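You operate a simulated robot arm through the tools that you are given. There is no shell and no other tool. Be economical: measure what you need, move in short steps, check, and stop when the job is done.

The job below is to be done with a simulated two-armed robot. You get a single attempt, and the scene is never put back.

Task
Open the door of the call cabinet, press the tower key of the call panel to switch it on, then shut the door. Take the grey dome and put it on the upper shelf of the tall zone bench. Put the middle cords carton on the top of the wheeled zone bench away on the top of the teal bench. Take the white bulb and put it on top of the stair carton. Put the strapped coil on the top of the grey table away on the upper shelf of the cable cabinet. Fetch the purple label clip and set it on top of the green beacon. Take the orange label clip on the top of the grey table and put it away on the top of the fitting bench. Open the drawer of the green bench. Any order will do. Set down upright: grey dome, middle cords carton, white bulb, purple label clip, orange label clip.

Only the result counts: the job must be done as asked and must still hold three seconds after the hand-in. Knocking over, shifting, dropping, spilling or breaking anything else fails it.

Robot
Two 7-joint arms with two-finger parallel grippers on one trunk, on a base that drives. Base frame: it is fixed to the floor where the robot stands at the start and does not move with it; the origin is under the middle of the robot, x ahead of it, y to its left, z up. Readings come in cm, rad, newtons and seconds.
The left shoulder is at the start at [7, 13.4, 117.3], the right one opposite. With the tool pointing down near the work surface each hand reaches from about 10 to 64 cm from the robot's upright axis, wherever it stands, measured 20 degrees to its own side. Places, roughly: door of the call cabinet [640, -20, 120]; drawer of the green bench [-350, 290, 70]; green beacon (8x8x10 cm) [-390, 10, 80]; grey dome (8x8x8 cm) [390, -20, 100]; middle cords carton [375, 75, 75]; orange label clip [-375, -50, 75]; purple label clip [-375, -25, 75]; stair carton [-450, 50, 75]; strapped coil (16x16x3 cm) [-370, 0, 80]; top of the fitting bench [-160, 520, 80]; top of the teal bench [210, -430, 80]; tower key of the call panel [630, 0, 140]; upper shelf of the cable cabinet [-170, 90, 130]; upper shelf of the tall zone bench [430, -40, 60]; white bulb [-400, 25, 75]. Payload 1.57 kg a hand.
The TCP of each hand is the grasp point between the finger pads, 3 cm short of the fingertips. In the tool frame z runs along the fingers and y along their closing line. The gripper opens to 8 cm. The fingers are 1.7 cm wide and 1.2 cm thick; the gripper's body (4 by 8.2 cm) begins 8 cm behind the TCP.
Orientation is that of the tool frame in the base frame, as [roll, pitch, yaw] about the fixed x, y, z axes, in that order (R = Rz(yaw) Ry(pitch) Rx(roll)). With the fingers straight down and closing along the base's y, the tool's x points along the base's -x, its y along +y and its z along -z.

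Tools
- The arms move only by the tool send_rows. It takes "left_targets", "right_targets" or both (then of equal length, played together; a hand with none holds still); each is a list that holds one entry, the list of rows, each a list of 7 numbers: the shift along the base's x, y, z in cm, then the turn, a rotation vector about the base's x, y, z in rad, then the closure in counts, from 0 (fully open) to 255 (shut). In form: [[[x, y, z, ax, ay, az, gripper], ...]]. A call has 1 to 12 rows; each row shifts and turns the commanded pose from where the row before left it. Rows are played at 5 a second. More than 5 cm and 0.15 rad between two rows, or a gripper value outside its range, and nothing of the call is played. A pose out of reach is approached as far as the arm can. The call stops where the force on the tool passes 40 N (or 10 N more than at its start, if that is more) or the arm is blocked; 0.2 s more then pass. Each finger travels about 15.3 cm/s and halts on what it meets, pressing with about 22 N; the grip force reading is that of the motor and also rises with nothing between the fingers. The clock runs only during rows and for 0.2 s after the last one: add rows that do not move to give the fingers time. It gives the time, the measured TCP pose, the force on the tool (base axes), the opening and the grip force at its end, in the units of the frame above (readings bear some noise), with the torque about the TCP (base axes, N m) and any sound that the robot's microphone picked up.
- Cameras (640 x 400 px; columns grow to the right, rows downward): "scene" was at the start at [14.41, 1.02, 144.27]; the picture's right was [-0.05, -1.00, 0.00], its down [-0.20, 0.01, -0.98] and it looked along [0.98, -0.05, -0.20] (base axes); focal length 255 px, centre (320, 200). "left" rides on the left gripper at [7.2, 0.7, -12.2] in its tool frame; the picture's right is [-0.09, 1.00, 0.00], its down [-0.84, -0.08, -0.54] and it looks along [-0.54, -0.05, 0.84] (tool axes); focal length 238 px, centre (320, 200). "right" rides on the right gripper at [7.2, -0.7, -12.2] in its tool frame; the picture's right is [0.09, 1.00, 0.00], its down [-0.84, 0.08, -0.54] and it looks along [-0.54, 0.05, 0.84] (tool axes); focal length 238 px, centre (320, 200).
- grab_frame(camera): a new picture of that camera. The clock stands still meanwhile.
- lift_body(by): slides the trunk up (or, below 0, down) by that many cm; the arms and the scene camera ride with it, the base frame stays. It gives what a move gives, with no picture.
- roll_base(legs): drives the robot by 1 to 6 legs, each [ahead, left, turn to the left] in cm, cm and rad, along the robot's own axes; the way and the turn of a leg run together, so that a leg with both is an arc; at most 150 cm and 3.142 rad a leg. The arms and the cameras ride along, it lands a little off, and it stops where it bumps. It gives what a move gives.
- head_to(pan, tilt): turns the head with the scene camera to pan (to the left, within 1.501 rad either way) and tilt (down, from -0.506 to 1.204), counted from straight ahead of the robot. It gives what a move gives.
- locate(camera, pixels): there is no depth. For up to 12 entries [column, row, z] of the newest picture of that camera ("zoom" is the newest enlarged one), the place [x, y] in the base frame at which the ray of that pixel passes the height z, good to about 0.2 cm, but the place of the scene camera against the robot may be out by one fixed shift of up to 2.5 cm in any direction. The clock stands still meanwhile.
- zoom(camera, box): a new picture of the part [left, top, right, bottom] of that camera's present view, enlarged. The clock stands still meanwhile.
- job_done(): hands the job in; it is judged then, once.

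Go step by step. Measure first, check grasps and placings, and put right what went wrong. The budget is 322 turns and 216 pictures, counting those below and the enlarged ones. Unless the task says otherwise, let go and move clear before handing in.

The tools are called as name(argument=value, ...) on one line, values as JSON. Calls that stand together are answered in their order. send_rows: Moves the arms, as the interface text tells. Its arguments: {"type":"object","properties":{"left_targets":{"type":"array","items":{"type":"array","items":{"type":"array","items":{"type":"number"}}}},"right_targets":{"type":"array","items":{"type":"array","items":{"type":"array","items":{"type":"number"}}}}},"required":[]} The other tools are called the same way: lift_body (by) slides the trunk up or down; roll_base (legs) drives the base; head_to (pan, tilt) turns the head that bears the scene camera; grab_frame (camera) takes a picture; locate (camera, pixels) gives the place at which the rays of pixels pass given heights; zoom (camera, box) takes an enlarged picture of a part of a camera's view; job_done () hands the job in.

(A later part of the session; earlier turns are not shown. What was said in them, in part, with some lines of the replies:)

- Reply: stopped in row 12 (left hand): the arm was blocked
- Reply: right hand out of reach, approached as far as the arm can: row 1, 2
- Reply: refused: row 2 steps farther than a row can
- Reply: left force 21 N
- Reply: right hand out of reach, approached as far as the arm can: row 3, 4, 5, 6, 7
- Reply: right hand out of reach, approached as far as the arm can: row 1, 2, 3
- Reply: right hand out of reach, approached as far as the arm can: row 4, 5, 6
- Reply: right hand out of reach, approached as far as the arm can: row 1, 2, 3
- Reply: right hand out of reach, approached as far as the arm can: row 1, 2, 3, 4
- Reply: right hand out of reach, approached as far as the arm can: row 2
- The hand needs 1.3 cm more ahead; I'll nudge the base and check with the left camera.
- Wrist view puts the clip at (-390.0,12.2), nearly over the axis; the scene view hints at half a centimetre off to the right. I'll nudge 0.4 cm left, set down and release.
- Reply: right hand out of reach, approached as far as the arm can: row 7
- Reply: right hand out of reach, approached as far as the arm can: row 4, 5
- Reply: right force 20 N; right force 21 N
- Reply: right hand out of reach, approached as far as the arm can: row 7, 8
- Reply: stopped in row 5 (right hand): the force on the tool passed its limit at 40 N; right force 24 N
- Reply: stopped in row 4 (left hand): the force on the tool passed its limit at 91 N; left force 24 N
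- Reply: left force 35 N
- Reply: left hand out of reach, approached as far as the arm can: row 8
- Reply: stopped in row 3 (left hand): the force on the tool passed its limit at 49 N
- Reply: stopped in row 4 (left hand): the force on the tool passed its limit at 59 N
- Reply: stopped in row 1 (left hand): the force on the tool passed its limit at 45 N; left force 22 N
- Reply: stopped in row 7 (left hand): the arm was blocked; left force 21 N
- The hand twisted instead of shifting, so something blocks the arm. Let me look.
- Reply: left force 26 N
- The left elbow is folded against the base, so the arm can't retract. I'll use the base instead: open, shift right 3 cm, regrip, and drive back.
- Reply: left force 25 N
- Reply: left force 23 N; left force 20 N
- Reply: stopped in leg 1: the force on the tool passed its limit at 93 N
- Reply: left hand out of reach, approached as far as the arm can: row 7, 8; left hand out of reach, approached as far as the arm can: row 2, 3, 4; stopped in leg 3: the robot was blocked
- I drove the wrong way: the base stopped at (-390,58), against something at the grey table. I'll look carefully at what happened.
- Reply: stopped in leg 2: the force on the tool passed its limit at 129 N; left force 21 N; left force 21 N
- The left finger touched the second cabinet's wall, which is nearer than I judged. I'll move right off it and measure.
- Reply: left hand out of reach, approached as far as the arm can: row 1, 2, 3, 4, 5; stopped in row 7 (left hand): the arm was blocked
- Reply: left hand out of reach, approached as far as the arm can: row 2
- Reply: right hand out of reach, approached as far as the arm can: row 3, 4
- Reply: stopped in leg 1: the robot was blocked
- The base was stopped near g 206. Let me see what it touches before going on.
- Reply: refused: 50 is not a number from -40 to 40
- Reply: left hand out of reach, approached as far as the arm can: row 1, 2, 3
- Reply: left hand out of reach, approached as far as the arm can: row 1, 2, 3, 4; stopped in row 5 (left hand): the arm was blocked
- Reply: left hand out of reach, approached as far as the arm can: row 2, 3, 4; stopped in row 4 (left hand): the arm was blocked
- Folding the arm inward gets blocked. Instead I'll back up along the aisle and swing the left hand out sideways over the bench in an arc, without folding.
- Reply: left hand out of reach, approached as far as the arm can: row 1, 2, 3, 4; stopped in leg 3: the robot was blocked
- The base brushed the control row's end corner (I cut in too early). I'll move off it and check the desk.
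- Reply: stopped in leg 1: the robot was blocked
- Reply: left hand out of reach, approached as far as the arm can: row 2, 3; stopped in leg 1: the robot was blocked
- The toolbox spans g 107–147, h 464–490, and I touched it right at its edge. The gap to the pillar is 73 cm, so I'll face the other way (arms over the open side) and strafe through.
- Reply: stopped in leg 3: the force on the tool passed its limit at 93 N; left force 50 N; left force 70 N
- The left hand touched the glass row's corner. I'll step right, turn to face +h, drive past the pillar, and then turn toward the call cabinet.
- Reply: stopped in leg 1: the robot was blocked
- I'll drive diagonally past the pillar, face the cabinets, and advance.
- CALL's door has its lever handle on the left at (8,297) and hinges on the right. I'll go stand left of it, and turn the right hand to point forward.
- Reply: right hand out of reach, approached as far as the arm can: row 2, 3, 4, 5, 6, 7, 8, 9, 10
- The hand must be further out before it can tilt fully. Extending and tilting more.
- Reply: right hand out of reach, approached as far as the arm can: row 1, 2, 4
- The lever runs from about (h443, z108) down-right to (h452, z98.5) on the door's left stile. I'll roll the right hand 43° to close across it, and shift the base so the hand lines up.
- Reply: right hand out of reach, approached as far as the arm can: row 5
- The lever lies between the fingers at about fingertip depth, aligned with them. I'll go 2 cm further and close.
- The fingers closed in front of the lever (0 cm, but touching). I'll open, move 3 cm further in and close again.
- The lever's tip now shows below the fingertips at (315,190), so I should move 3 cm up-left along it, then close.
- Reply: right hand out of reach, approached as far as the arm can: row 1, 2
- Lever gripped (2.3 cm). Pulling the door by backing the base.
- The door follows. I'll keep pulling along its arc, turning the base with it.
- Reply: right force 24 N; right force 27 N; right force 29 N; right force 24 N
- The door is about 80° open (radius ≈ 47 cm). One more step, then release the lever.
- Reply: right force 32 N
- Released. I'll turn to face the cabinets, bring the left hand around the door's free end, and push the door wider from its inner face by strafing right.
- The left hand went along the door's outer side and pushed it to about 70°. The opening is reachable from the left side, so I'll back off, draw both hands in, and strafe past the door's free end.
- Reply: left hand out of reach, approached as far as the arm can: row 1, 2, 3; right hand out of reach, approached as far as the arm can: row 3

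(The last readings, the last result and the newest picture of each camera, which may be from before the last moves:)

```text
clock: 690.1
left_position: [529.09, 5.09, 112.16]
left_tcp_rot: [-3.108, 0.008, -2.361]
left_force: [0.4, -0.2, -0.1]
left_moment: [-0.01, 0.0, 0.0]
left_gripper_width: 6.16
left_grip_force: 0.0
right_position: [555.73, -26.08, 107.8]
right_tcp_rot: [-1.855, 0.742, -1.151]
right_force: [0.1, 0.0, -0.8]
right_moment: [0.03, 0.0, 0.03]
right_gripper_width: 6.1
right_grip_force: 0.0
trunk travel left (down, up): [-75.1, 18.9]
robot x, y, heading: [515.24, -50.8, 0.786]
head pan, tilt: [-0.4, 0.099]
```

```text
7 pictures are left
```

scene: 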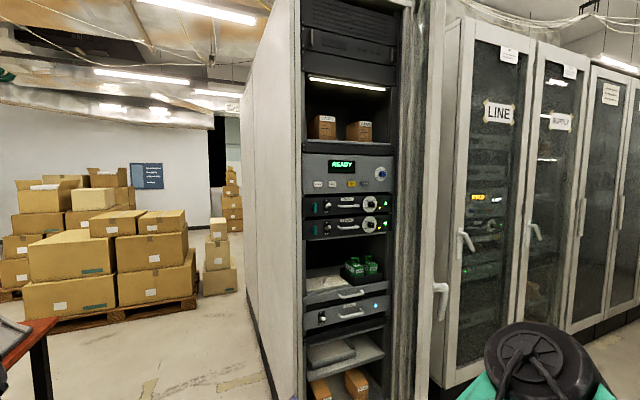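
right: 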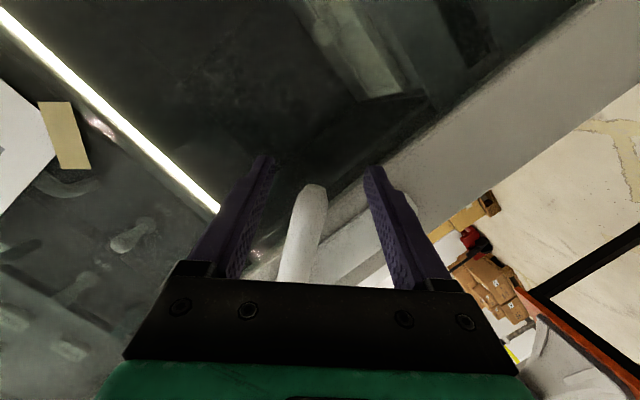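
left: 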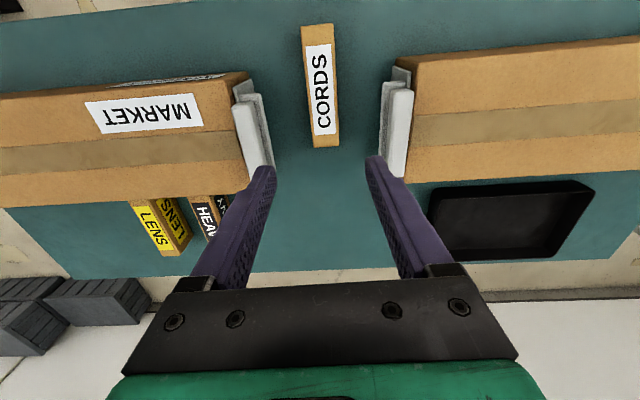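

The cabinet is open and its READY panel shows at (345,175) with keys below the display. I'll zoom in on the keys.

zoom(camera="scene", box=[295, 150, 405, 240])

locate(camera="scene", pixels=[[318, 184, 138], [332, 183, 138], [352, 183, 138], [365, 183, 138], [318, 184, 136], [352, 183, 136], [318, 184, 134], [352, 183, 134]])

```text
4.44 times, centred on (350, 195) of scene
```

zoom: 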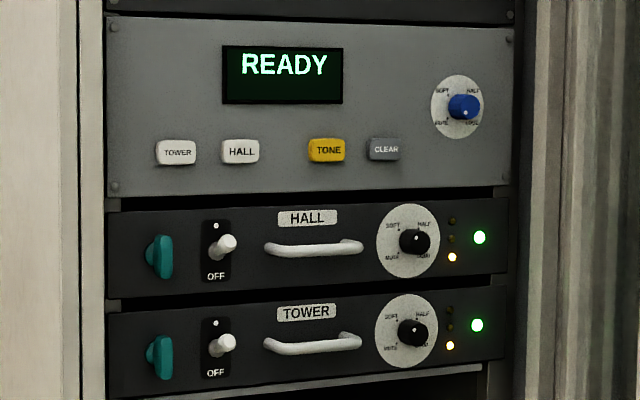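

```text
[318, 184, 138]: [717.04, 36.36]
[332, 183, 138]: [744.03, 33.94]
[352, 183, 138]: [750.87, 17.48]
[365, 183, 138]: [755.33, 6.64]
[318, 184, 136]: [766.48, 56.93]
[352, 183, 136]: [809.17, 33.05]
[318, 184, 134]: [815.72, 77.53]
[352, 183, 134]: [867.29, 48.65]
```

TOWER is the leftmost key, at about (630,1.2,141). I'll close the right gripper, raise it to that height, and line up.

lift_body(by=18)

send_rows(right_targets=[[[1, 1, 4, 0, 0, 0, 255], [1, 1, 4, 0, 0, 0, 255], [1, 1, 4, 0, 0, 0, 255], [1, 1, 4, 0, 0, 0, 255], [0, 0, 0, 0, 0, 0, 255]]])

roll_base(legs=[[0, -32, 0], [40, 0, 0]])

grab_frame(camera="right")

```text
clock: 692.1
left_position: [529.22, 5.24, 130.18]
left_tcp_rot: [-3.109, 0.006, -2.361]
left_force: [0.2, 0.2, -0.1]
left_moment: [-0.01, -0.07, -0.02]
left_gripper_width: 6.13
left_grip_force: 0.0
right_position: [555.73, -26.21, 125.8]
right_tcp_rot: [-1.853, 0.743, -1.153]
right_force: [-0.5, -0.8, -1.5]
right_moment: [-0.01, 0.0, 0.02]
right_gripper_width: 6.12
right_grip_force: 0.0
trunk travel left (down, up): [-93.1, 0.9]
robot x, y, heading: [515.06, -51.17, 0.787]
head pan, tilt: [-0.4, 0.099]
```

```text
clock: 693.3
left_position: [529.26, 5.06, 130.11]
left_tcp_rot: [-3.109, 0.006, -2.362]
left_force: [-0.2, 0.5, -0.1]
left_moment: [-0.02, 0.01, -0.01]
left_gripper_width: 6.14
left_grip_force: 0.1
right_position: [559.73, -22.11, 142.08]
right_tcp_rot: [-1.855, 0.744, -1.152]
right_force: [0.1, -0.2, 0.7]
right_moment: [0.02, 0.01, 0.0]
right_gripper_width: 0.0
right_grip_force: 21.1
trunk travel left (down, up): [-93.1, 0.9]
robot x, y, heading: [514.96, -51.33, 0.783]
head pan, tilt: [-0.4, 0.099]
```

```text
clock: 697.4
left_position: [577.02, 7.26, 130.67]
left_tcp_rot: [-3.104, 0.016, -2.365]
left_force: [0.3, -0.7, 0.9]
left_moment: [0.03, -0.01, 0.0]
left_gripper_width: 6.09
left_grip_force: 0.0
right_position: [607.14, -20.04, 142.79]
right_tcp_rot: [-1.833, 0.743, -1.136]
right_force: [-0.3, -0.3, -0.1]
right_moment: [0.0, 0.01, 0.07]
right_gripper_width: 0.0
right_grip_force: 21.0
trunk travel left (down, up): [-93.1, 0.9]
robot x, y, heading: [563.91, -48.3, 0.781]
head pan, tilt: [-0.4, 0.099]
stopped in leg 2: the robot was blocked; the commanded pose is now the measured one
```

```text
5 pictures are left
```

right: 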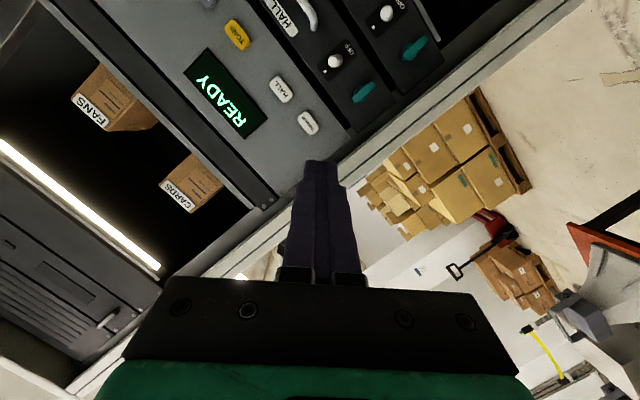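

locate(camera="right", pixels=[[308, 123, 138], [308, 123, 139], [308, 123, 140], [308, 123, 141], [308, 123, 142], [308, 123, 143], [308, 123, 144], [281, 90, 140], [281, 90, 142]])

```text
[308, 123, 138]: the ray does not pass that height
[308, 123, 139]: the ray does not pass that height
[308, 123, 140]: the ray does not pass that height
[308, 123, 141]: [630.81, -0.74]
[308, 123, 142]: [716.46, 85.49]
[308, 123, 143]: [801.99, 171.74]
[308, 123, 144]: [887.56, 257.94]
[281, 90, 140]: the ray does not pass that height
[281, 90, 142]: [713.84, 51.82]
```

Both views agree: the key is at about h 446, z 141. Advancing the closed fingertips 20 cm toward it.

send_rows(right_targets=[[[3.2, 2.5, -0.3, 0, 0, 0, 255], [3.2, 2.5, -0.3, 0, 0, 0, 255], [3.1, 2.5, -0.3, 0, 0, 0, 255], [3.1, 2.5, -0.3, 0, 0, 0, 255], [3, 2.6, 0, 0, 0, 0, 255], [0, 0, 0, 0, 0, 0, 255]]])

grab_frame(camera="right")

```text
clock: 699.0
left_position: [564.53, 17.35, 131.36]
left_tcp_rot: [-3.121, 0.024, -1.954]
left_force: [2.3, -2.0, 2.0]
left_moment: [0.1, 0.13, -0.04]
left_gripper_width: 6.13
left_grip_force: 0.1
right_position: [616.55, 13.26, 141.07]
right_tcp_rot: [-1.843, 0.768, -0.816]
right_force: [-12.1, 0.4, 1.8]
right_moment: [-0.13, -0.13, -1.1]
right_gripper_width: 0.0
right_grip_force: 21.2
right hand out of reach, approached as far as the arm can: row 5
trunk travel left (down, up): [-93.1, 0.9]
robot x, y, heading: [569.74, -38.55, 1.08]
head pan, tilt: [-0.4, 0.099]
stopped in row 6 (right hand): the arm was blocked; the commanded pose is now the measured one
```

```text
4 pictures are left
```

right: 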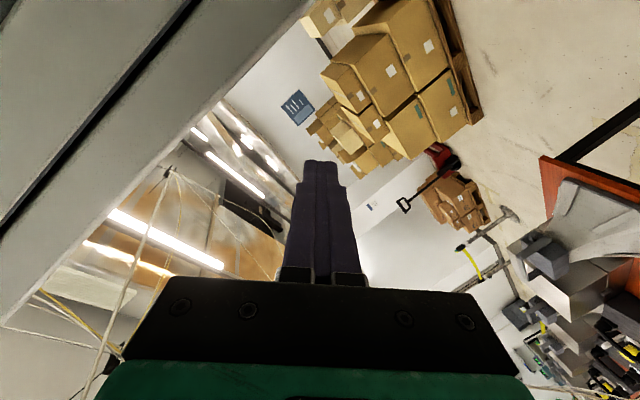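

Pushing forward, my right elbow met the open door and turned the base. I'll back off and come in from the left with the base angled, keeping the elbow clear and the fingers pointing straight in.

roll_base(legs=[[-25, 0, 0], [0, 45, 0], [0, 0, -0.68]])

send_rows(right_targets=[[[0, 0, 0, 0, 0, 0.13, 255], [0, 0, 0, 0, 0, 0.13, 255], [0, 0, 0, 0, 0, 0.13, 255], [0, 0, 0, 0, 0, 0.13, 255], [0, 0, 0, 0, 0, 0, 255]]])

```text
clock: 700.0
left_position: [564.4, 11.34, 130.17]
left_tcp_rot: [-3.112, -0.002, -1.99]
left_force: [1.0, 2.8, -1.5]
left_moment: [-0.22, 0.15, 0.02]
left_gripper_width: 6.12
left_grip_force: 0.0
right_position: [615.31, 6.21, 139.12]
right_tcp_rot: [-1.872, 0.738, -0.851]
right_force: [-3.3, 3.8, 0.2]
right_moment: [-0.04, -0.06, -0.44]
right_gripper_width: 0.01
right_grip_force: 21.4
trunk travel left (down, up): [-93.1, 0.9]
robot x, y, heading: [567.81, -46.93, 1.052]
head pan, tilt: [-0.4, 0.099]
stopped in leg 1: the robot was blocked; the commanded pose is now the measured one
```

```text
clock: 701.1
left_position: [558.7, 13.27, 130.53]
left_tcp_rot: [-3.107, 0.013, -1.872]
left_force: [0.6, 0.2, 0.1]
left_moment: [-0.01, 0.05, -0.02]
left_gripper_width: 6.13
left_grip_force: 0.0
right_position: [608.17, 14.17, 140.81]
right_tcp_rot: [-1.843, 0.724, -0.158]
right_force: [15.0, 80.9, 0.2]
right_moment: [2.07, -0.33, 6.94]
right_gripper_width: 0.0
right_grip_force: 21.4
trunk travel left (down, up): [-93.1, 0.9]
robot x, y, heading: [570.19, -43.5, 1.169]
head pan, tilt: [-0.4, 0.099]
stopped in row 5 (right hand): the force on the tool passed its limit at 126 N (the readings are from after the stop); the commanded pose is now the measured one
```

The hand is pressed against the cabinet's left corner. I'll move it left and back to relieve that first.

send_rows(right_targets=[[[-1.5, 2.5, 0, 0, 0, -0.1, 255], [-2.5, 1.5, 0, 0, 0, -0.1, 255], [-3, 0, 0, 0, 0, -0.1, 255], [-3, -1, 0, 0, 0, -0.1, 255], [0, 0, 0, 0, 0, 0, 255]]])

head_to(pan=-0.6, tilt=0.4)

grab_frame(camera="scene")

```text
clock: 702.3
left_position: [560.17, 11.28, 131.4]
left_tcp_rot: [-3.118, 0.024, -1.878]
left_force: [-0.2, 0.5, -0.2]
left_moment: [-0.01, 0.02, 0.0]
left_gripper_width: 6.08
left_grip_force: 0.1
right_position: [601.93, 12.82, 141.0]
right_tcp_rot: [-1.829, 0.745, -0.577]
right_force: [-0.2, 0.0, 0.7]
right_moment: [0.03, 0.0, -0.02]
right_gripper_width: 0.0
right_grip_force: 20.8
right hand out of reach, approached as far as the arm can: row 4
trunk travel left (down, up): [-93.1, 0.9]
robot x, y, heading: [569.92, -43.78, 1.166]
head pan, tilt: [-0.4, 0.099]
```

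```text
clock: 703.1
left_position: [559.84, 11.52, 131.39]
left_tcp_rot: [-3.115, 0.026, -1.877]
left_force: [0.7, 1.3, -0.2]
left_moment: [-0.01, 0.0, 0.01]
left_gripper_width: 6.13
left_grip_force: 0.0
right_position: [601.51, 13.21, 141.18]
right_tcp_rot: [-1.83, 0.742, -0.575]
right_force: [0.0, 0.3, 0.7]
right_moment: [-0.04, -0.01, -0.03]
right_gripper_width: 0.0
right_grip_force: 20.9
trunk travel left (down, up): [-93.1, 0.9]
robot x, y, heading: [570.18, -43.45, 1.161]
head pan, tilt: [-0.6, 0.4]
```

```text
3 pictures are left
```

scene: 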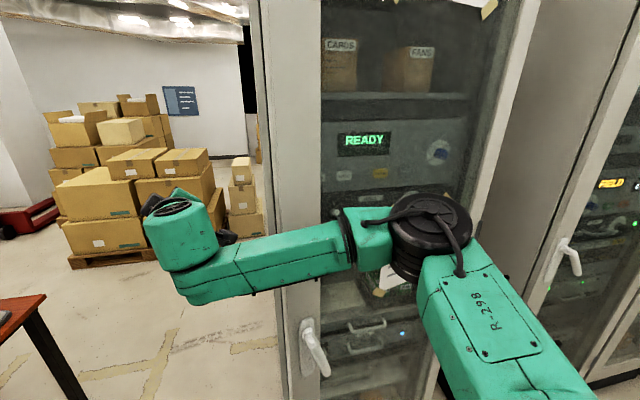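

The door was swung nearly shut by my elbow. I'll back off, return the right hand to its earlier pose at lever height, and regrip the lever.

roll_base(legs=[[-26, 0, 0], [0, 0, -0.349]])

lift_body(by=-18)

send_rows(right_targets=[[[0, 0, -3.5, 0, 0, -0.09, 60], [0, 0, -3.5, 0, 0, -0.09, 60], [0, 0, -3.5, 0, 0, 0, 60], [-1.3, -3.5, -3.5, 0, 0, 0, 60], [-1.3, -3.5, -3.5, 0, 0, 0, 60], [-1.2, -3.5, 0, 0, 0, 0, 60], [0, 0, 0, 0, 0, 0, 60]]])

```text
clock: 706.0
left_position: [568.79, -12.3, 131.31]
left_tcp_rot: [-3.117, 0.025, -2.228]
left_force: [-0.7, -0.8, -0.2]
left_moment: [-0.01, 0.0, -0.03]
left_gripper_width: 6.1
left_grip_force: 0.1
right_position: [608.56, -25.11, 141.16]
right_tcp_rot: [-1.827, 0.741, -0.924]
right_force: [-0.5, -0.5, -0.2]
right_moment: [-0.02, -0.01, 0.02]
right_gripper_width: 0.0
right_grip_force: 21.7
trunk travel left (down, up): [-93.1, 0.9]
robot x, y, heading: [559.67, -67.49, 0.811]
head pan, tilt: [-0.6, 0.4]
```

```text
clock: 708.0
left_position: [568.98, -12.44, 113.39]
left_tcp_rot: [-3.116, 0.025, -2.229]
left_force: [-0.7, -1.3, 0.0]
left_moment: [0.02, 0.01, 0.02]
left_gripper_width: 6.12
left_grip_force: 0.0
right_position: [608.65, -25.2, 123.06]
right_tcp_rot: [-1.827, 0.744, -0.924]
right_force: [0.7, -0.8, -0.2]
right_moment: [0.01, 0.0, 0.0]
right_gripper_width: 0.0
right_grip_force: 21.2
trunk travel left (down, up): [-75.1, 18.9]
robot x, y, heading: [559.61, -67.31, 0.816]
head pan, tilt: [-0.6, 0.4]
```

```text
refused: row 4 steps farther than a row can; nothing moved
```

send_rows(right_targets=[[[-0.6, -1.5, -3, 0, 0, -0.09, 60], [-0.6, -1.5, -3, 0, 0, -0.09, 60], [-0.7, -1.8, -3, 0, 0, 0, 60], [-0.7, -1.8, -3, 0, 0, 0, 60], [-0.7, -1.8, -3, 0, 0, 0, 60], [-0.7, -1.9, -2.4, 0, 0, 0, 60], [0, 0, 0, 0, 0, 0, 60]]])

roll_base(legs=[[19, 8, 0]])

grab_frame(camera="right")

```text
clock: 709.6
left_position: [568.99, -12.4, 113.4]
left_tcp_rot: [-3.117, 0.024, -2.227]
left_force: [0.0, -0.5, 0.0]
left_moment: [-0.01, -0.03, 0.02]
left_gripper_width: 6.12
left_grip_force: 0.1
right_position: [605.14, -36.68, 105.92]
right_tcp_rot: [-1.826, 0.745, -1.105]
right_force: [-0.3, 0.7, 0.7]
right_moment: [0.0, 0.01, 0.01]
right_gripper_width: 6.13
right_grip_force: 0.1
right hand out of reach, approached as far as the arm can: row 1, 2
trunk travel left (down, up): [-75.1, 18.9]
robot x, y, heading: [559.89, -67.32, 0.813]
head pan, tilt: [-0.6, 0.4]
```

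```text
clock: 711.3
left_position: [576.14, 6.39, 113.53]
left_tcp_rot: [-3.117, 0.026, -2.231]
left_force: [0.4, -0.4, 0.0]
left_moment: [0.01, -0.02, 0.0]
left_gripper_width: 6.11
left_grip_force: 0.0
right_position: [612.3, -17.95, 105.98]
right_tcp_rot: [-1.827, 0.746, -1.107]
right_force: [0.3, -0.6, 0.5]
right_moment: [-0.02, -0.01, 0.0]
right_gripper_width: 6.17
right_grip_force: 0.2
trunk travel left (down, up): [-75.1, 18.9]
robot x, y, heading: [566.74, -48.47, 0.804]
head pan, tilt: [-0.6, 0.4]
```

```text
2 pictures are left
```

right: 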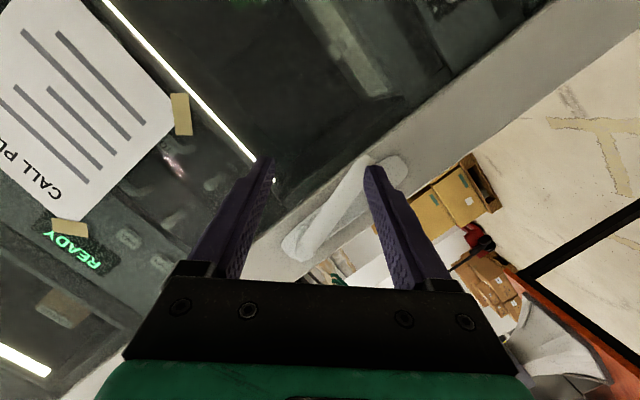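

The lever is in view at (330,210) and the door is shut as before. I'll line up on the lever's axis, advance along the fingers, and close.

send_rows(right_targets=[[[0.75, 3.1, 0.8, 0, 0, 0, 20], [0.75, 3.1, 0.8, 0, 0, 0, 20], [1.9, 1.5, -0.5, 0, 0, 0, 20], [1.9, 1.5, -0.5, 0, 0, 0, 20], [1.9, 1.5, -0.5, 0, 0, 0, 20], [2.0, 1.5, -0.5, 0, 0, 0, 20], [0, 0, 0, 0, 0, 0, 20], [0, 0, 0, 0, 0, 0, 255], [0, 0, 0, 0, 0, 0, 255], [0, 0, 0, 0, 0, 0, 255]]])

```text
clock: 713.5
left_position: [576.25, 6.7, 113.43]
left_tcp_rot: [-3.117, 0.026, -2.232]
left_force: [-0.1, -0.5, -0.3]
left_moment: [-0.01, 0.04, -0.02]
left_gripper_width: 6.11
left_grip_force: 0.0
right_position: [623.03, -11.57, 108.52]
right_tcp_rot: [-1.831, 0.744, -1.108]
right_force: [-0.3, -0.2, -0.4]
right_moment: [-0.02, -0.02, -0.04]
right_gripper_width: 0.03
right_grip_force: 21.8
right hand out of reach, approached as far as the arm can: row 1, 2, 3, 4, 5, 6
trunk travel left (down, up): [-75.1, 18.9]
robot x, y, heading: [566.63, -48.5, 0.807]
head pan, tilt: [-0.6, 0.4]
```

I missed to the side because the arm was at its limit. I'll pull back to the earlier arm pose and approach with the base instead.

send_rows(right_targets=[[[0, 0, 0, 0, 0, 0, 20], [-3.8, -1.7, -0.9, 0, 0, 0, 20], [-3.8, -1.7, -0.9, 0, 0, 0, 20], [-3.8, -1.6, -1, 0, 0, 0, 20], [0, 0, 0, 0, 0, 0, 20]]])

roll_base(legs=[[14.6, 0.5, 0]])

```text
clock: 714.7
left_position: [576.25, 6.62, 113.43]
left_tcp_rot: [-3.117, 0.025, -2.232]
left_force: [0.5, -0.5, 0.3]
left_moment: [0.01, 0.01, -0.03]
left_gripper_width: 6.12
left_grip_force: 0.0
right_position: [611.62, -16.97, 106.01]
right_tcp_rot: [-1.831, 0.744, -1.108]
right_force: [0.6, 1.0, 0.2]
right_moment: [-0.01, -0.02, -0.02]
right_gripper_width: 7.38
right_grip_force: 0.2
right hand out of reach, approached as far as the arm can: row 4
trunk travel left (down, up): [-75.1, 18.9]
robot x, y, heading: [567.02, -48.24, 0.804]
head pan, tilt: [-0.6, 0.4]
```

```text
clock: 716.0
left_position: [585.53, 17.33, 113.6]
left_tcp_rot: [-3.117, 0.028, -2.228]
left_force: [0.0, -0.4, 0.5]
left_moment: [0.02, 0.0, -0.03]
left_gripper_width: 6.13
left_grip_force: 0.0
right_position: [621.1, -6.18, 106.28]
right_tcp_rot: [-1.824, 0.746, -1.102]
right_force: [0.0, 0.4, 0.3]
right_moment: [0.04, 0.02, -0.01]
right_gripper_width: 7.42
right_grip_force: 0.1
trunk travel left (down, up): [-75.1, 18.9]
robot x, y, heading: [576.68, -37.6, 0.812]
head pan, tilt: [-0.6, 0.4]
```

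The hand is within half a centimetre of the earlier grip pose. Closing on the lever.

send_rows(right_targets=[[[0.2, 0.2, -0.4, 0, 0, 0, 20], [0, 0, 0, 0, 0, 0, 255], [0, 0, 0, 0, 0, 0, 255], [0, 0, 0, 0, 0, 0, 255]]])

```text
clock: 717.0
left_position: [585.71, 17.62, 113.45]
left_tcp_rot: [-3.116, 0.023, -2.229]
left_force: [0.4, -0.5, -1.3]
left_moment: [0.02, 0.0, 0.02]
left_gripper_width: 6.12
left_grip_force: 0.2
right_position: [621.47, -5.73, 105.77]
right_tcp_rot: [-1.833, 0.744, -1.105]
right_force: [-5.5, -1.5, -5.6]
right_moment: [0.27, 0.6, -0.11]
right_gripper_width: 2.25
right_grip_force: 35.3
trunk travel left (down, up): [-75.1, 18.9]
robot x, y, heading: [576.16, -37.27, 0.816]
head pan, tilt: [-0.6, 0.4]
```

Gripped again. Pulling the door open along its arc to about 60°, then releasing and backing straight off.

roll_base(legs=[[-6, 0, 0]])

roll_base(legs=[[-7, -2, 0]])

roll_base(legs=[[-12.5, -13.5, 0.2]])

roll_base(legs=[[-13, -14, 0.2]])

roll_base(legs=[[-12.5, -14, 0.2]])

roll_base(legs=[[-12.5, -14, 0.2]])

```text
clock: 718.0
left_position: [582.33, 13.65, 113.1]
left_tcp_rot: [-3.118, 0.018, -2.231]
left_force: [0.4, 0.4, 1.1]
left_moment: [-0.03, 0.02, 0.01]
left_gripper_width: 6.12
left_grip_force: 0.0
right_position: [618.16, -9.6, 105.72]
right_tcp_rot: [-1.829, 0.747, -1.109]
right_force: [12.2, -1.0, 0.6]
right_moment: [1.18, -0.02, 0.59]
right_gripper_width: 2.34
right_grip_force: 35.8
trunk travel left (down, up): [-75.1, 18.9]
robot x, y, heading: [572.22, -42.02, 0.811]
head pan, tilt: [-0.6, 0.4]
```

```text
clock: 719.0
left_position: [578.6, 7.33, 113.2]
left_tcp_rot: [-3.114, 0.016, -2.231]
left_force: [0.6, -0.3, 0.1]
left_moment: [-0.05, 0.01, -0.01]
left_gripper_width: 6.12
left_grip_force: 0.0
right_position: [614.41, -16.0, 105.96]
right_tcp_rot: [-1.822, 0.746, -1.101]
right_force: [0.0, 5.9, -10.4]
right_moment: [1.1, -0.03, 0.72]
right_gripper_width: 2.34
right_grip_force: 35.4
trunk travel left (down, up): [-75.1, 18.9]
robot x, y, heading: [568.98, -48.32, 0.808]
head pan, tilt: [-0.6, 0.4]
```

```text
clock: 720.5
left_position: [570.34, -10.4, 113.27]
left_tcp_rot: [-3.123, 0.019, -2.025]
left_force: [0.7, 0.4, 0.8]
left_moment: [0.0, -0.01, -0.01]
left_gripper_width: 6.1
left_grip_force: 0.0
right_position: [610.31, -25.89, 105.84]
right_tcp_rot: [-1.828, 0.752, -0.906]
right_force: [22.3, -4.9, -12.7]
right_moment: [0.36, 0.85, 0.13]
right_gripper_width: 2.42
right_grip_force: 36.3
trunk travel left (down, up): [-75.1, 18.9]
robot x, y, heading: [571.53, -66.56, 1.014]
head pan, tilt: [-0.6, 0.4]
```

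```text
clock: 722.1
left_position: [565.87, -29.59, 113.25]
left_tcp_rot: [-3.124, 0.019, -1.825]
left_force: [0.3, 0.3, -0.5]
left_moment: [-0.03, -0.01, 0.02]
left_gripper_width: 6.12
left_grip_force: 0.1
right_position: [608.18, -36.8, 105.71]
right_tcp_rot: [-1.835, 0.752, -0.712]
right_force: [23.9, 0.5, -15.2]
right_moment: [0.19, 1.04, 0.1]
right_gripper_width: 2.57
right_grip_force: 37.1
trunk travel left (down, up): [-75.1, 18.9]
robot x, y, heading: [577.75, -84.21, 1.215]
head pan, tilt: [-0.6, 0.4]
```

```text
clock: 723.6
left_position: [565.38, -48.91, 113.33]
left_tcp_rot: [-3.124, 0.017, -1.629]
left_force: [0.5, 0.1, -0.2]
left_moment: [-0.01, 0.02, 0.0]
left_gripper_width: 6.12
left_grip_force: 0.1
right_position: [608.5, -47.61, 105.65]
right_tcp_rot: [-1.84, 0.75, -0.525]
right_force: [24.1, 5.3, -14.5]
right_moment: [0.04, 1.28, 0.04]
right_gripper_width: 2.75
right_grip_force: 37.4
trunk travel left (down, up): [-75.1, 18.9]
robot x, y, heading: [587.44, -100.11, 1.412]
head pan, tilt: [-0.6, 0.4]
```

```text
clock: 725.2
left_position: [568.96, -67.34, 113.38]
left_tcp_rot: [-3.124, 0.019, -1.431]
left_force: [-0.5, 0.2, -0.2]
left_moment: [-0.01, 0.01, 0.0]
left_gripper_width: 6.1
left_grip_force: 0.0
right_position: [611.1, -57.68, 105.57]
right_tcp_rot: [-1.843, 0.75, -0.333]
right_force: [22.1, 10.3, -13.6]
right_moment: [-0.23, 1.3, 0.09]
right_gripper_width: 2.84
right_grip_force: 38.7
trunk travel left (down, up): [-75.1, 18.9]
robot x, y, heading: [601.17, -113.25, 1.611]
head pan, tilt: [-0.6, 0.4]
```

roll_base(legs=[[-11, -13.5, 0.2]])

send_rows(right_targets=[[[0, 0, 0, 0, 0, 0, 120], [0, 0, 0, 0, 0, 0, 40], [0, 0, 0, 0, 0, 0, 0], [0, 0, 0, 0, 0, 0, 0]]])

roll_base(legs=[[-32, 0, 0], [0, 0, -1.025]])

```text
clock: 726.7
left_position: [575.54, -83.7, 113.36]
left_tcp_rot: [-3.125, 0.02, -1.241]
left_force: [0.3, 0.1, 1.3]
left_moment: [0.02, -0.01, -0.04]
left_gripper_width: 6.11
left_grip_force: 0.0
right_position: [615.29, -66.29, 105.54]
right_tcp_rot: [-1.844, 0.749, -0.149]
right_force: [19.8, 13.3, -11.8]
right_moment: [-0.41, 1.34, 0.11]
right_gripper_width: 2.86
right_grip_force: 38.4
trunk travel left (down, up): [-75.1, 18.9]
robot x, y, heading: [615.59, -122.01, 1.799]
head pan, tilt: [-0.6, 0.4]
```

```text
clock: 727.7
left_position: [575.11, -84.41, 113.35]
left_tcp_rot: [-3.118, 0.023, -1.238]
left_force: [-1.2, -0.3, 0.1]
left_moment: [0.03, 0.0, 0.02]
left_gripper_width: 6.12
left_grip_force: 0.0
right_position: [614.84, -66.73, 106.03]
right_tcp_rot: [-1.832, 0.747, -0.14]
right_force: [-0.7, 0.1, -1.0]
right_moment: [0.01, 0.0, 0.01]
right_gripper_width: 8.01
right_grip_force: 0.2
trunk travel left (down, up): [-75.1, 18.9]
robot x, y, heading: [615.98, -122.88, 1.8]
head pan, tilt: [-0.6, 0.4]
```

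```text
clock: 732.4
left_position: [635.11, -98.3, 113.5]
left_tcp_rot: [-3.116, 0.022, -2.272]
left_force: [-0.1, -0.2, 0.7]
left_moment: [0.01, -0.01, 0.0]
left_gripper_width: 6.09
left_grip_force: 0.0
right_position: [670.3, -123.34, 105.96]
right_tcp_rot: [-1.833, 0.749, -1.171]
right_force: [0.1, 0.9, -1.1]
right_moment: [0.0, 0.0, 0.02]
right_gripper_width: 8.0
right_grip_force: 0.0
trunk travel left (down, up): [-75.1, 18.9]
robot x, y, heading: [623.32, -152.87, 0.768]
head pan, tilt: [-0.6, 0.4]
```

Released without touching. Pulling the right hand in and strafing left past the door's end.

send_rows(right_targets=[[[-2.9, -2.8, 1, 0, 0, 0, 255], [-2.9, -2.8, 1, 0, 0, 0, 255], [-2.9, -2.8, 1, 0, 0, 0, 255], [0, 0, 0, 0, 0, 0, 255]]])

roll_base(legs=[[-5, 0, 0.017], [0, 80, 0], [0, 75, 0]])

```text
clock: 733.4
left_position: [635.02, -98.36, 113.4]
left_tcp_rot: [-3.118, 0.023, -2.271]
left_force: [-0.3, 0.5, -0.1]
left_moment: [-0.03, -0.01, -0.05]
left_gripper_width: 6.13
left_grip_force: 0.0
right_position: [664.73, -128.91, 107.77]
right_tcp_rot: [-1.832, 0.747, -1.172]
right_force: [0.4, -0.9, 0.3]
right_moment: [0.03, 0.0, -0.02]
right_gripper_width: 0.0
right_grip_force: 21.4
right hand out of reach, approached as far as the arm can: row 3
trunk travel left (down, up): [-75.1, 18.9]
robot x, y, heading: [623.32, -153.05, 0.765]
head pan, tilt: [-0.6, 0.4]
```

```text
clock: 740.7
left_position: [532.7, -12.39, 113.32]
left_tcp_rot: [-3.118, 0.023, -2.075]
left_force: [0.8, 0.3, -0.1]
left_moment: [-0.02, 0.0, -0.01]
left_gripper_width: 6.14
left_grip_force: 0.0
right_position: [567.82, -36.63, 107.75]
right_tcp_rot: [-1.833, 0.748, -0.977]
right_force: [-0.5, 0.3, 0.1]
right_moment: [0.01, 0.0, -0.02]
right_gripper_width: 0.02
right_grip_force: 21.3
trunk travel left (down, up): [-75.1, 18.9]
robot x, y, heading: [531.46, -68.63, 0.964]
head pan, tilt: [-0.6, 0.4]
stopped in leg 3: the robot was blocked; the commanded pose is now the measured one
```

The base's rear brushed near the tall bench end; I'll move ahead away from it, angle the base, and prepare the left hand (closed, pointing straight at the cabinet).

roll_base(legs=[[18, 0, 0], [0, 0, -0.864]])

lift_body(by=18)

send_rows(left_targets=[[[0, 0, 1, 0.104, -0.104, 0, 255], [0, 0, 1, 0.104, -0.104, 0, 255], [0, 0, 1, 0.104, -0.104, 0, 255], [0, 0, 1, 0.104, -0.104, 0, 255], [0, 0, 1, 0.104, -0.104, 0, 255], [0, 0, 1, 0.104, -0.104, 0, 255], [0, 0, 1, 0.104, -0.104, 0, 255], [0, 0, 1, 0.104, -0.104, 0, 255], [0, 0, 1, 0.104, -0.104, 0, 255], [0, 0, 0, 0, 0, 0, 255]]])

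```text
clock: 744.5
left_position: [585.33, -18.75, 113.5]
left_tcp_rot: [-3.117, 0.021, -2.95]
left_force: [-0.3, 1.3, -0.8]
left_moment: [-0.01, -0.02, 0.01]
left_gripper_width: 6.13
left_grip_force: 0.1
right_position: [589.24, -61.15, 107.71]
right_tcp_rot: [-1.833, 0.747, -1.852]
right_force: [-0.6, -0.1, 0.3]
right_moment: [-0.01, 0.0, -0.03]
right_gripper_width: 0.02
right_grip_force: 21.2
trunk travel left (down, up): [-75.1, 18.9]
robot x, y, heading: [541.25, -53.88, 0.088]
head pan, tilt: [-0.6, 0.4]
```

```text
clock: 746.5
left_position: [585.35, -18.75, 131.38]
left_tcp_rot: [-3.118, 0.021, -2.953]
left_force: [0.7, 0.1, 0.0]
left_moment: [0.02, 0.01, -0.02]
left_gripper_width: 6.13
left_grip_force: 0.0
right_position: [589.2, -61.16, 125.69]
right_tcp_rot: [-1.833, 0.748, -1.854]
right_force: [-0.3, -0.8, -0.4]
right_moment: [-0.01, 0.01, 0.0]
right_gripper_width: 0.0
right_grip_force: 21.4
trunk travel left (down, up): [-93.1, 0.9]
robot x, y, heading: [541.66, -53.73, 0.094]
head pan, tilt: [-0.6, 0.4]
```

```text
clock: 748.6
left_position: [586.67, -15.47, 141.52]
left_tcp_rot: [1.961, 0.948, 2.658]
left_force: [0.4, 0.8, -0.2]
left_moment: [-0.01, 0.0, -0.02]
left_gripper_width: 0.0
left_grip_force: 21.4
left hand out of reach, approached as far as the arm can: row 1, 2
right_position: [589.25, -61.16, 125.85]
right_tcp_rot: [-1.834, 0.749, -1.853]
right_force: [0.1, -0.3, 0.6]
right_moment: [0.02, 0.01, 0.02]
right_gripper_width: 0.0
right_grip_force: 21.9
trunk travel left (down, up): [-93.1, 0.9]
robot x, y, heading: [541.92, -53.82, 0.093]
head pan, tilt: [-0.6, 0.4]
```

The left hand now points straight at the cabinet, tip at (g 406, h 426, z 141). I'll extend the arm 14 cm and let the base carry it to just short of the key.

send_rows(left_targets=[[[3.5, 0, 0, 0, 0, 0, 255], [3.5, 0, 0, 0, 0, 0, 255], [3.5, 0, 0, 0, 0, 0, 255], [3.5, 0, 0, 0, 0, 0, 255], [0, 0, 0, 0, 0, 0, 255]]])

roll_base(legs=[[25, 7, 0]])

```text
clock: 749.9
left_position: [600.9, -15.82, 140.58]
left_tcp_rot: [1.988, 0.943, 2.665]
left_force: [0.4, -0.8, 0.0]
left_moment: [0.03, 0.01, 0.01]
left_gripper_width: 0.02
left_grip_force: 21.5
right_position: [589.1, -61.32, 125.75]
right_tcp_rot: [-1.835, 0.745, -1.854]
right_force: [0.1, -0.3, 0.3]
right_moment: [0.03, 0.01, -0.01]
right_gripper_width: 0.0
right_grip_force: 21.4
trunk travel left (down, up): [-93.1, 0.9]
robot x, y, heading: [541.98, -53.78, 0.093]
head pan, tilt: [-0.6, 0.4]
```

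```text
clock: 751.7
left_position: [624.89, -6.81, 140.75]
left_tcp_rot: [1.985, 0.943, 2.661]
left_force: [0.4, -0.4, 0.3]
left_moment: [-0.01, 0.02, 0.0]
left_gripper_width: 0.03
left_grip_force: 21.5
right_position: [613.1, -52.17, 125.91]
right_tcp_rot: [-1.832, 0.75, -1.853]
right_force: [0.1, 0.1, 0.5]
right_moment: [-0.02, -0.01, 0.01]
right_gripper_width: 0.0
right_grip_force: 20.8
trunk travel left (down, up): [-93.1, 0.9]
robot x, y, heading: [566.09, -44.86, 0.084]
head pan, tilt: [-0.6, 0.4]
```

The fingertip is now at g 440, h 446.8, z 140, about 5 cm short. One picture to confirm the aim.

grab_frame(camera="left")

```text
1 pictures are left
```

left: 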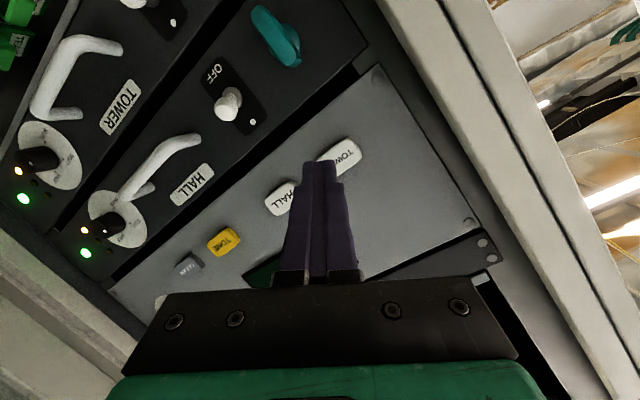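

TOWER shows at (342,157) while my finger aims near (320,150): I need about 1.9 cm along the tool's y and 0.6 up. I'll correct that, then advance along the finger.

send_rows(left_targets=[[[-0.56, 1.13, 1.48, 0, 0, 0, 255], [1.0, 0.95, -0.33, 0, 0, 0, 255], [1.0, 0.95, -0.33, 0, 0, 0, 255], [0, 0, 0, 0, 0, 0, 255]]])

send_rows(left_targets=[[[0.55, 0.5, -0.18, 0, 0, 0, 255], [0.55, 0.5, -0.18, 0, 0, 0, 255], [0, 0, 0, 0, 0, 0, 255]]])

```text
clock: 752.7
left_position: [626.5, -3.79, 141.46]
left_tcp_rot: [1.985, 0.942, 2.663]
left_force: [-0.2, -0.2, -0.5]
left_moment: [-0.01, -0.04, -0.01]
left_gripper_width: 0.01
left_grip_force: 20.7
right_position: [613.47, -52.0, 125.75]
right_tcp_rot: [-1.835, 0.748, -1.855]
right_force: [0.4, 0.0, -0.4]
right_moment: [0.01, 0.03, -0.01]
right_gripper_width: 0.0
right_grip_force: 21.1
trunk travel left (down, up): [-93.1, 0.9]
robot x, y, heading: [565.95, -44.4, 0.086]
head pan, tilt: [-0.6, 0.4]
```

```text
clock: 753.5
left_position: [627.61, -2.78, 141.3]
left_tcp_rot: [1.986, 0.942, 2.662]
left_force: [0.4, 0.0, -0.2]
left_moment: [-0.04, 0.0, 0.01]
left_gripper_width: 0.0
left_grip_force: 21.1
right_position: [613.44, -52.22, 125.78]
right_tcp_rot: [-1.833, 0.748, -1.854]
right_force: [-0.3, 0.1, -0.4]
right_moment: [0.0, -0.04, 0.0]
right_gripper_width: 0.03
right_grip_force: 21.3
trunk travel left (down, up): [-93.1, 0.9]
robot x, y, heading: [566.05, -44.64, 0.082]
head pan, tilt: [-0.6, 0.4]
```

send_rows(left_targets=[[[0.5, 0.47, -0.17, 0, 0, 0, 255], [0, 0, 0, 0, 0, 0, 255]]])

send_rows(left_targets=[[[0.5, 0.47, -0.17, 0, 0, 0, 255], [0, 0, 0, 0, 0, 0, 255]]])

send_rows(left_targets=[[[0.5, 0.47, -0.17, 0, 0, 0, 255], [0, 0, 0, 0, 0, 0, 255]]])

```text
clock: 754.1
left_position: [628.05, -2.25, 140.99]
left_tcp_rot: [1.983, 0.943, 2.661]
left_force: [-2.4, -2.9, 1.1]
left_moment: [0.02, 0.0, 0.03]
left_gripper_width: 0.02
left_grip_force: 21.4
right_position: [613.25, -52.19, 125.81]
right_tcp_rot: [-1.832, 0.746, -1.854]
right_force: [0.5, 0.0, -0.1]
right_moment: [-0.02, 0.01, -0.03]
right_gripper_width: 0.0
right_grip_force: 21.1
trunk travel left (down, up): [-93.1, 0.9]
robot x, y, heading: [566.2, -44.75, 0.089]
head pan, tilt: [-0.6, 0.4]
heard: click
```

```text
clock: 754.7
left_position: [628.19, -2.08, 141.2]
left_tcp_rot: [1.983, 0.944, 2.66]
left_force: [-13.2, -10.3, -4.4]
left_moment: [-0.04, 0.09, 0.1]
left_gripper_width: 0.01
left_grip_force: 21.3
right_position: [612.93, -52.35, 125.84]
right_tcp_rot: [-1.83, 0.751, -1.852]
right_force: [0.1, -0.4, -0.5]
right_moment: [-0.04, -0.02, 0.04]
right_gripper_width: 0.0
right_grip_force: 20.8
trunk travel left (down, up): [-93.1, 0.9]
robot x, y, heading: [565.72, -44.82, 0.09]
head pan, tilt: [-0.6, 0.4]
```

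```text
clock: 755.3
left_position: [628.36, -2.13, 141.04]
left_tcp_rot: [1.981, 0.944, 2.657]
left_force: [-28.4, -21.3, -14.1]
left_moment: [-0.29, 0.17, 0.2]
left_gripper_width: 0.0
left_grip_force: 21.3
right_position: [612.54, -52.72, 126.03]
right_tcp_rot: [-1.826, 0.754, -1.849]
right_force: [-0.3, 0.9, -0.2]
right_moment: [-0.02, -0.01, 0.0]
right_gripper_width: 0.0
right_grip_force: 21.2
trunk travel left (down, up): [-93.1, 0.9]
robot x, y, heading: [566.06, -44.66, 0.085]
head pan, tilt: [-0.6, 0.4]
```

A click: the key is pressed. I'll withdraw the left hand, then bring the right fingers around the door's free end to swing it shut.

send_rows(left_targets=[[[-2, -1.9, 0.6, 0, 0, 0, 255], [-2.5, -2.4, 0.6, 0, 0, 0, 255], [-3.5, -2, 0, 0, 0, 0, 255], [-3.5, -1, 0, 0, 0, 0, 255], [-3.5, 0, 0, 0, 0, 0, 255], [0, 0, 0, 0, 0, 0, 255]]])

roll_base(legs=[[-27.5, -23.2, 0]])

roll_base(legs=[[14.2, -16.8, 0]])

```text
clock: 756.7
left_position: [614.33, -8.49, 141.81]
left_tcp_rot: [1.986, 0.942, 2.665]
left_force: [0.3, 0.0, -1.1]
left_moment: [0.02, -0.02, 0.02]
left_gripper_width: 0.0
left_grip_force: 21.8
right_position: [613.45, -52.03, 125.79]
right_tcp_rot: [-1.831, 0.747, -1.857]
right_force: [0.4, 0.5, 0.4]
right_moment: [0.01, 0.03, -0.01]
right_gripper_width: 0.01
right_grip_force: 21.0
trunk travel left (down, up): [-93.1, 0.9]
robot x, y, heading: [565.91, -44.5, 0.09]
head pan, tilt: [-0.6, 0.4]
```

```text
clock: 759.0
left_position: [590.04, -34.12, 141.62]
left_tcp_rot: [1.99, 0.941, 2.659]
left_force: [1.7, 0.6, -0.7]
left_moment: [0.01, 0.03, -0.04]
left_gripper_width: 0.0
left_grip_force: 21.1
right_position: [588.53, -77.82, 125.59]
right_tcp_rot: [-1.834, 0.745, -1.864]
right_force: [-0.2, 0.2, -0.4]
right_moment: [0.0, 0.03, -0.05]
right_gripper_width: 0.0
right_grip_force: 21.5
trunk travel left (down, up): [-93.1, 0.9]
robot x, y, heading: [540.88, -70.11, 0.08]
head pan, tilt: [-0.6, 0.4]
```

```text
clock: 760.7
left_position: [604.41, -49.88, 141.86]
left_tcp_rot: [1.989, 0.945, 2.66]
left_force: [-0.3, -0.1, -0.1]
left_moment: [0.02, -0.02, -0.04]
left_gripper_width: 0.01
left_grip_force: 21.7
right_position: [603.21, -93.6, 125.84]
right_tcp_rot: [-1.829, 0.745, -1.856]
right_force: [0.0, -0.1, 0.4]
right_moment: [0.0, 0.01, -0.02]
right_gripper_width: 0.01
right_grip_force: 21.4
trunk travel left (down, up): [-93.1, 0.9]
robot x, y, heading: [556.02, -85.92, 0.084]
head pan, tilt: [-0.6, 0.4]
```

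Now advance so the right fingers lie outside the door's end, then strafe left in steps to swing it shut.

roll_base(legs=[[18, 15, 0]])

roll_base(legs=[[2, 10, 0]])

roll_base(legs=[[2, 10, 0]])

roll_base(legs=[[2.5, 10, 0]])

```text
clock: 762.5
left_position: [621.27, -34.66, 142.07]
left_tcp_rot: [1.982, 0.941, 2.645]
left_force: [-0.4, -0.1, 0.4]
left_moment: [-0.02, -0.01, 0.01]
left_gripper_width: 0.0
left_grip_force: 21.1
right_position: [619.6, -78.36, 125.84]
right_tcp_rot: [-1.832, 0.749, -1.867]
right_force: [-0.2, -0.5, -0.1]
right_moment: [-0.01, 0.02, -0.02]
right_gripper_width: 0.0
right_grip_force: 21.3
trunk travel left (down, up): [-93.1, 0.9]
robot x, y, heading: [572.86, -69.87, 0.074]
head pan, tilt: [-0.6, 0.4]
```

```text
clock: 763.6
left_position: [622.41, -24.82, 142.04]
left_tcp_rot: [1.978, 0.942, 2.642]
left_force: [-1.0, -0.4, 0.2]
left_moment: [-0.01, -0.03, 0.02]
left_gripper_width: 0.0
left_grip_force: 21.5
right_position: [620.79, -68.36, 125.88]
right_tcp_rot: [-1.833, 0.751, -1.866]
right_force: [1.0, -1.0, -0.4]
right_moment: [0.01, 0.0, -0.01]
right_gripper_width: 0.0
right_grip_force: 20.8
trunk travel left (down, up): [-93.1, 0.9]
robot x, y, heading: [573.71, -59.97, 0.073]
head pan, tilt: [-0.6, 0.4]
```

```text
clock: 764.8
left_position: [623.99, -14.84, 141.9]
left_tcp_rot: [1.984, 0.941, 2.645]
left_force: [0.3, -0.7, -0.2]
left_moment: [-0.01, -0.02, 0.03]
left_gripper_width: 0.0
left_grip_force: 20.9
right_position: [622.13, -58.51, 125.8]
right_tcp_rot: [-1.835, 0.749, -1.871]
right_force: [-0.1, 0.0, 0.7]
right_moment: [0.01, 0.01, 0.0]
right_gripper_width: 0.0
right_grip_force: 21.2
trunk travel left (down, up): [-93.1, 0.9]
robot x, y, heading: [575.19, -49.97, 0.074]
head pan, tilt: [-0.6, 0.4]
```

```text
clock: 765.9
left_position: [625.6, -4.54, 141.87]
left_tcp_rot: [1.983, 0.942, 2.644]
left_force: [-0.3, -0.3, -0.7]
left_moment: [0.01, 0.02, -0.02]
left_gripper_width: 0.02
left_grip_force: 21.7
right_position: [623.83, -48.16, 125.81]
right_tcp_rot: [-1.835, 0.75, -1.871]
right_force: [-0.2, 0.3, 0.2]
right_moment: [0.03, 0.02, 0.01]
right_gripper_width: 0.0
right_grip_force: 21.2
trunk travel left (down, up): [-93.1, 0.9]
robot x, y, heading: [576.88, -39.4, 0.073]
head pan, tilt: [-0.6, 0.4]
```

The left hand has come close to the panel again, so I'll pull it back first. Then I'll turn the base left, sweeping the right arm to bring the door shut.

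send_rows(left_targets=[[[-2.5, -2.4, 0, 0, 0, 0, 255], [-2.5, -2.4, 0, 0, 0, 0, 255], [-2.5, -2.4, 0, 0, 0, 0, 255], [-2.5, -1, 0, 0, 0, 0, 255], [0, 0, 0, 0, 0, 0, 255]]])

roll_base(legs=[[-8, -6, 0]])

```text
clock: 767.1
left_position: [614.89, -10.74, 143.38]
left_tcp_rot: [1.85, 0.93, 2.606]
left_force: [-0.3, -0.1, -1.1]
left_moment: [0.0, 0.02, 0.04]
left_gripper_width: 0.03
left_grip_force: 21.6
right_position: [624.09, -47.9, 125.78]
right_tcp_rot: [-1.835, 0.745, -1.871]
right_force: [-0.4, 0.1, -0.4]
right_moment: [0.01, -0.04, 0.0]
right_gripper_width: 0.01
right_grip_force: 21.4
trunk travel left (down, up): [-93.1, 0.9]
robot x, y, heading: [576.67, -39.65, 0.074]
head pan, tilt: [-0.6, 0.4]
```

```text
clock: 768.3
left_position: [608.15, -16.96, 142.77]
left_tcp_rot: [1.856, 0.912, 2.609]
left_force: [-0.1, 0.8, -0.7]
left_moment: [-0.03, 0.0, -0.01]
left_gripper_width: 0.02
left_grip_force: 22.0
right_position: [616.89, -54.2, 125.51]
right_tcp_rot: [-1.837, 0.742, -1.874]
right_force: [0.8, -0.8, 0.8]
right_moment: [0.0, -0.02, -0.05]
right_gripper_width: 0.0
right_grip_force: 21.4
trunk travel left (down, up): [-93.1, 0.9]
robot x, y, heading: [569.2, -46.27, 0.072]
head pan, tilt: [-0.6, 0.4]
```

The geometry says the door has swung to about 50°. Turning the base left carries my left hand clear and sweeps the right hand against the door's outer face.

roll_base(legs=[[0, 0, 0.36]])

roll_base(legs=[[0, 0, 0.35]])

roll_base(legs=[[8, 3, 0]])

```text
clock: 769.8
left_position: [594.67, -5.57, 143.07]
left_tcp_rot: [1.841, 0.912, 2.965]
left_force: [0.8, -0.2, 0.5]
left_moment: [0.02, 0.03, -0.02]
left_gripper_width: 0.0
left_grip_force: 21.0
right_position: [616.29, -37.15, 125.71]
right_tcp_rot: [-1.834, 0.746, -1.508]
right_force: [0.3, 0.0, -0.3]
right_moment: [-0.01, 0.0, 0.01]
right_gripper_width: 0.02
right_grip_force: 21.5
trunk travel left (down, up): [-93.1, 0.9]
robot x, y, heading: [569.29, -46.48, 0.434]
head pan, tilt: [-0.6, 0.4]
```

```text
clock: 771.3
left_position: [579.49, 0.45, 143.33]
left_tcp_rot: [1.839, 0.909, -2.974]
left_force: [-0.3, -1.3, -0.2]
left_moment: [0.0, -0.01, 0.03]
left_gripper_width: 0.01
left_grip_force: 21.1
right_position: [610.52, -21.94, 125.73]
right_tcp_rot: [-1.834, 0.751, -1.161]
right_force: [-0.5, -1.0, -0.3]
right_moment: [0.01, -0.02, 0.01]
right_gripper_width: 0.0
right_grip_force: 21.3
trunk travel left (down, up): [-93.1, 0.9]
robot x, y, heading: [569.0, -46.26, 0.782]
head pan, tilt: [-0.6, 0.4]
```

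```text
clock: 772.4
left_position: [582.55, 7.54, 143.47]
left_tcp_rot: [1.831, 0.914, -2.983]
left_force: [-0.3, -0.6, 0.2]
left_moment: [0.01, -0.01, -0.04]
left_gripper_width: 0.0
left_grip_force: 21.8
right_position: [613.7, -14.67, 126.15]
right_tcp_rot: [-1.827, 0.75, -1.159]
right_force: [-0.8, 0.1, 0.4]
right_moment: [0.02, 0.07, 0.06]
right_gripper_width: 0.01
right_grip_force: 21.0
trunk travel left (down, up): [-93.1, 0.9]
robot x, y, heading: [572.73, -38.21, 0.78]
head pan, tilt: [-0.6, 0.4]
```

Pushing forward in small steps until the door meets its frame.

roll_base(legs=[[6, 0, 0]])

roll_base(legs=[[4, 0, 0]])

roll_base(legs=[[3, 0, 0]])

```text
clock: 773.3
left_position: [586.39, 12.06, 143.3]
left_tcp_rot: [1.832, 0.916, -2.977]
left_force: [-0.5, -0.3, 0.4]
left_moment: [0.01, 0.0, -0.03]
left_gripper_width: 0.0
left_grip_force: 21.2
right_position: [617.66, -10.22, 126.03]
right_tcp_rot: [-1.826, 0.748, -1.156]
right_force: [-0.4, -0.7, 0.0]
right_moment: [-0.01, 0.04, 0.03]
right_gripper_width: 0.0
right_grip_force: 21.7
trunk travel left (down, up): [-93.1, 0.9]
robot x, y, heading: [577.54, -34.3, 0.778]
head pan, tilt: [-0.6, 0.4]
```

```text
clock: 774.2
left_position: [589.27, 14.77, 143.46]
left_tcp_rot: [1.831, 0.917, -2.979]
left_force: [-0.4, -0.3, -0.6]
left_moment: [0.01, -0.01, -0.08]
left_gripper_width: 0.0
left_grip_force: 21.0
right_position: [620.48, -7.58, 126.1]
right_tcp_rot: [-1.824, 0.75, -1.154]
right_force: [0.4, -0.5, -0.5]
right_moment: [0.01, 0.04, 0.01]
right_gripper_width: 0.02
right_grip_force: 21.1
trunk travel left (down, up): [-93.1, 0.9]
robot x, y, heading: [580.16, -31.44, 0.781]
head pan, tilt: [-0.6, 0.4]
```

```text
clock: 775.2
left_position: [592.14, 17.71, 143.16]
left_tcp_rot: [1.84, 0.91, -2.971]
left_force: [-0.6, -0.1, -0.1]
left_moment: [0.0, -0.03, 0.01]
left_gripper_width: 0.0
left_grip_force: 21.8
right_position: [623.01, -4.94, 125.84]
right_tcp_rot: [-1.833, 0.747, -1.159]
right_force: [-0.4, 0.5, 0.1]
right_moment: [0.03, 0.0, -0.02]
right_gripper_width: 0.02
right_grip_force: 21.0
trunk travel left (down, up): [-93.1, 0.9]
robot x, y, heading: [582.29, -29.22, 0.781]
head pan, tilt: [-0.6, 0.4]
stopped in leg 1: the force on the tool passed its limit at 77 N (the readings are from after the stop); the commanded pose is now the measured one
```

A firm stop at tip g≈440, which is the closed door's face. I'll back off 20 cm and use the last picture to check the door.

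roll_base(legs=[[-30, 8, 0]])

head_to(pan=-0.35, tilt=0.3)

grab_frame(camera="scene")

```text
clock: 777.3
left_position: [565.68, 2.3, 143.17]
left_tcp_rot: [1.84, 0.907, -2.976]
left_force: [0.3, 0.1, 0.1]
left_moment: [0.0, 0.02, 0.0]
left_gripper_width: 0.0
left_grip_force: 21.3
right_position: [596.38, -20.33, 125.64]
right_tcp_rot: [-1.837, 0.748, -1.164]
right_force: [0.3, 0.3, -0.7]
right_moment: [0.0, 0.02, 0.01]
right_gripper_width: 0.0
right_grip_force: 21.4
trunk travel left (down, up): [-93.1, 0.9]
robot x, y, heading: [554.82, -44.94, 0.774]
head pan, tilt: [-0.6, 0.4]
```

```text
clock: 778.0
left_position: [565.23, 2.13, 143.25]
left_tcp_rot: [1.837, 0.913, -2.975]
left_force: [-1.1, 0.6, 0.1]
left_moment: [-0.03, 0.02, 0.01]
left_gripper_width: 0.01
left_grip_force: 20.8
right_position: [596.13, -20.7, 125.83]
right_tcp_rot: [-1.833, 0.747, -1.163]
right_force: [-0.7, -0.7, -0.2]
right_moment: [0.0, 0.01, -0.01]
right_gripper_width: 0.0
right_grip_force: 22.0
trunk travel left (down, up): [-93.1, 0.9]
robot x, y, heading: [555.26, -44.87, 0.775]
head pan, tilt: [-0.351, 0.3]
```

```text
0 pictures are left
```

scene: 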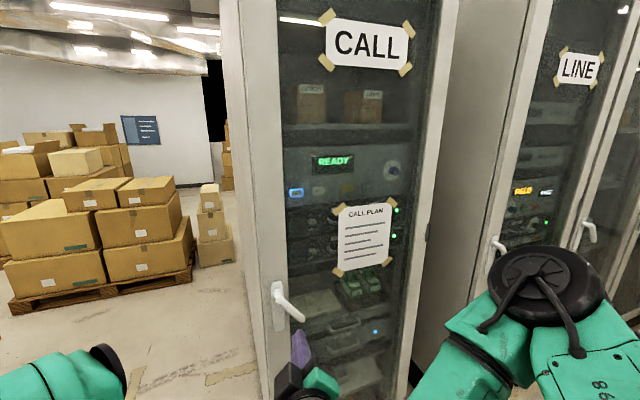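

The last picture shows the CALL door flush and the TOWER key lit blue at (296,192). Both hands are empty and clear, so I'm handing in.

job_done()

```text
The job is handed in.
```

I finished all eight tasks and handed the job in with both hands empty and clear. Along the way the robot bumped some of the furniture.

- **Call cabinet:** door opened, tower key pressed (I heard a click and the key is lit blue), and door pushed shut. The last picture shows it flush.
- **Grey dome:** upright on the upper shelf of the tall zone bench.
- **Middle cords carton:** on the teal bench, between the BRIDGE and MARKET boxes.
- **White bulb:** on top of the stair carton.
- **Strapped coil:** flat on the cable cabinet shelf at about z 126. Another shelf sits above it at about z 159; I chose the lower one because it matched your z 130.
- **Purple label clip:** on top of the green beacon.
- **Orange label clip:** on the fitting bench.
- **Green bench drawer:** pulled out to its stop.

**Bumps:** the base ran against the grey table, the end of the control row, the red toolbox and probably the tall zone bench. An arm or hand also touched a wall, the pillar and several cabinets.

I measured the grey table, the boxes under it and the control row afterwards, and they had not moved. I couldn't measure the toolbox or the tall zone bench the same way. Nothing looked knocked over.
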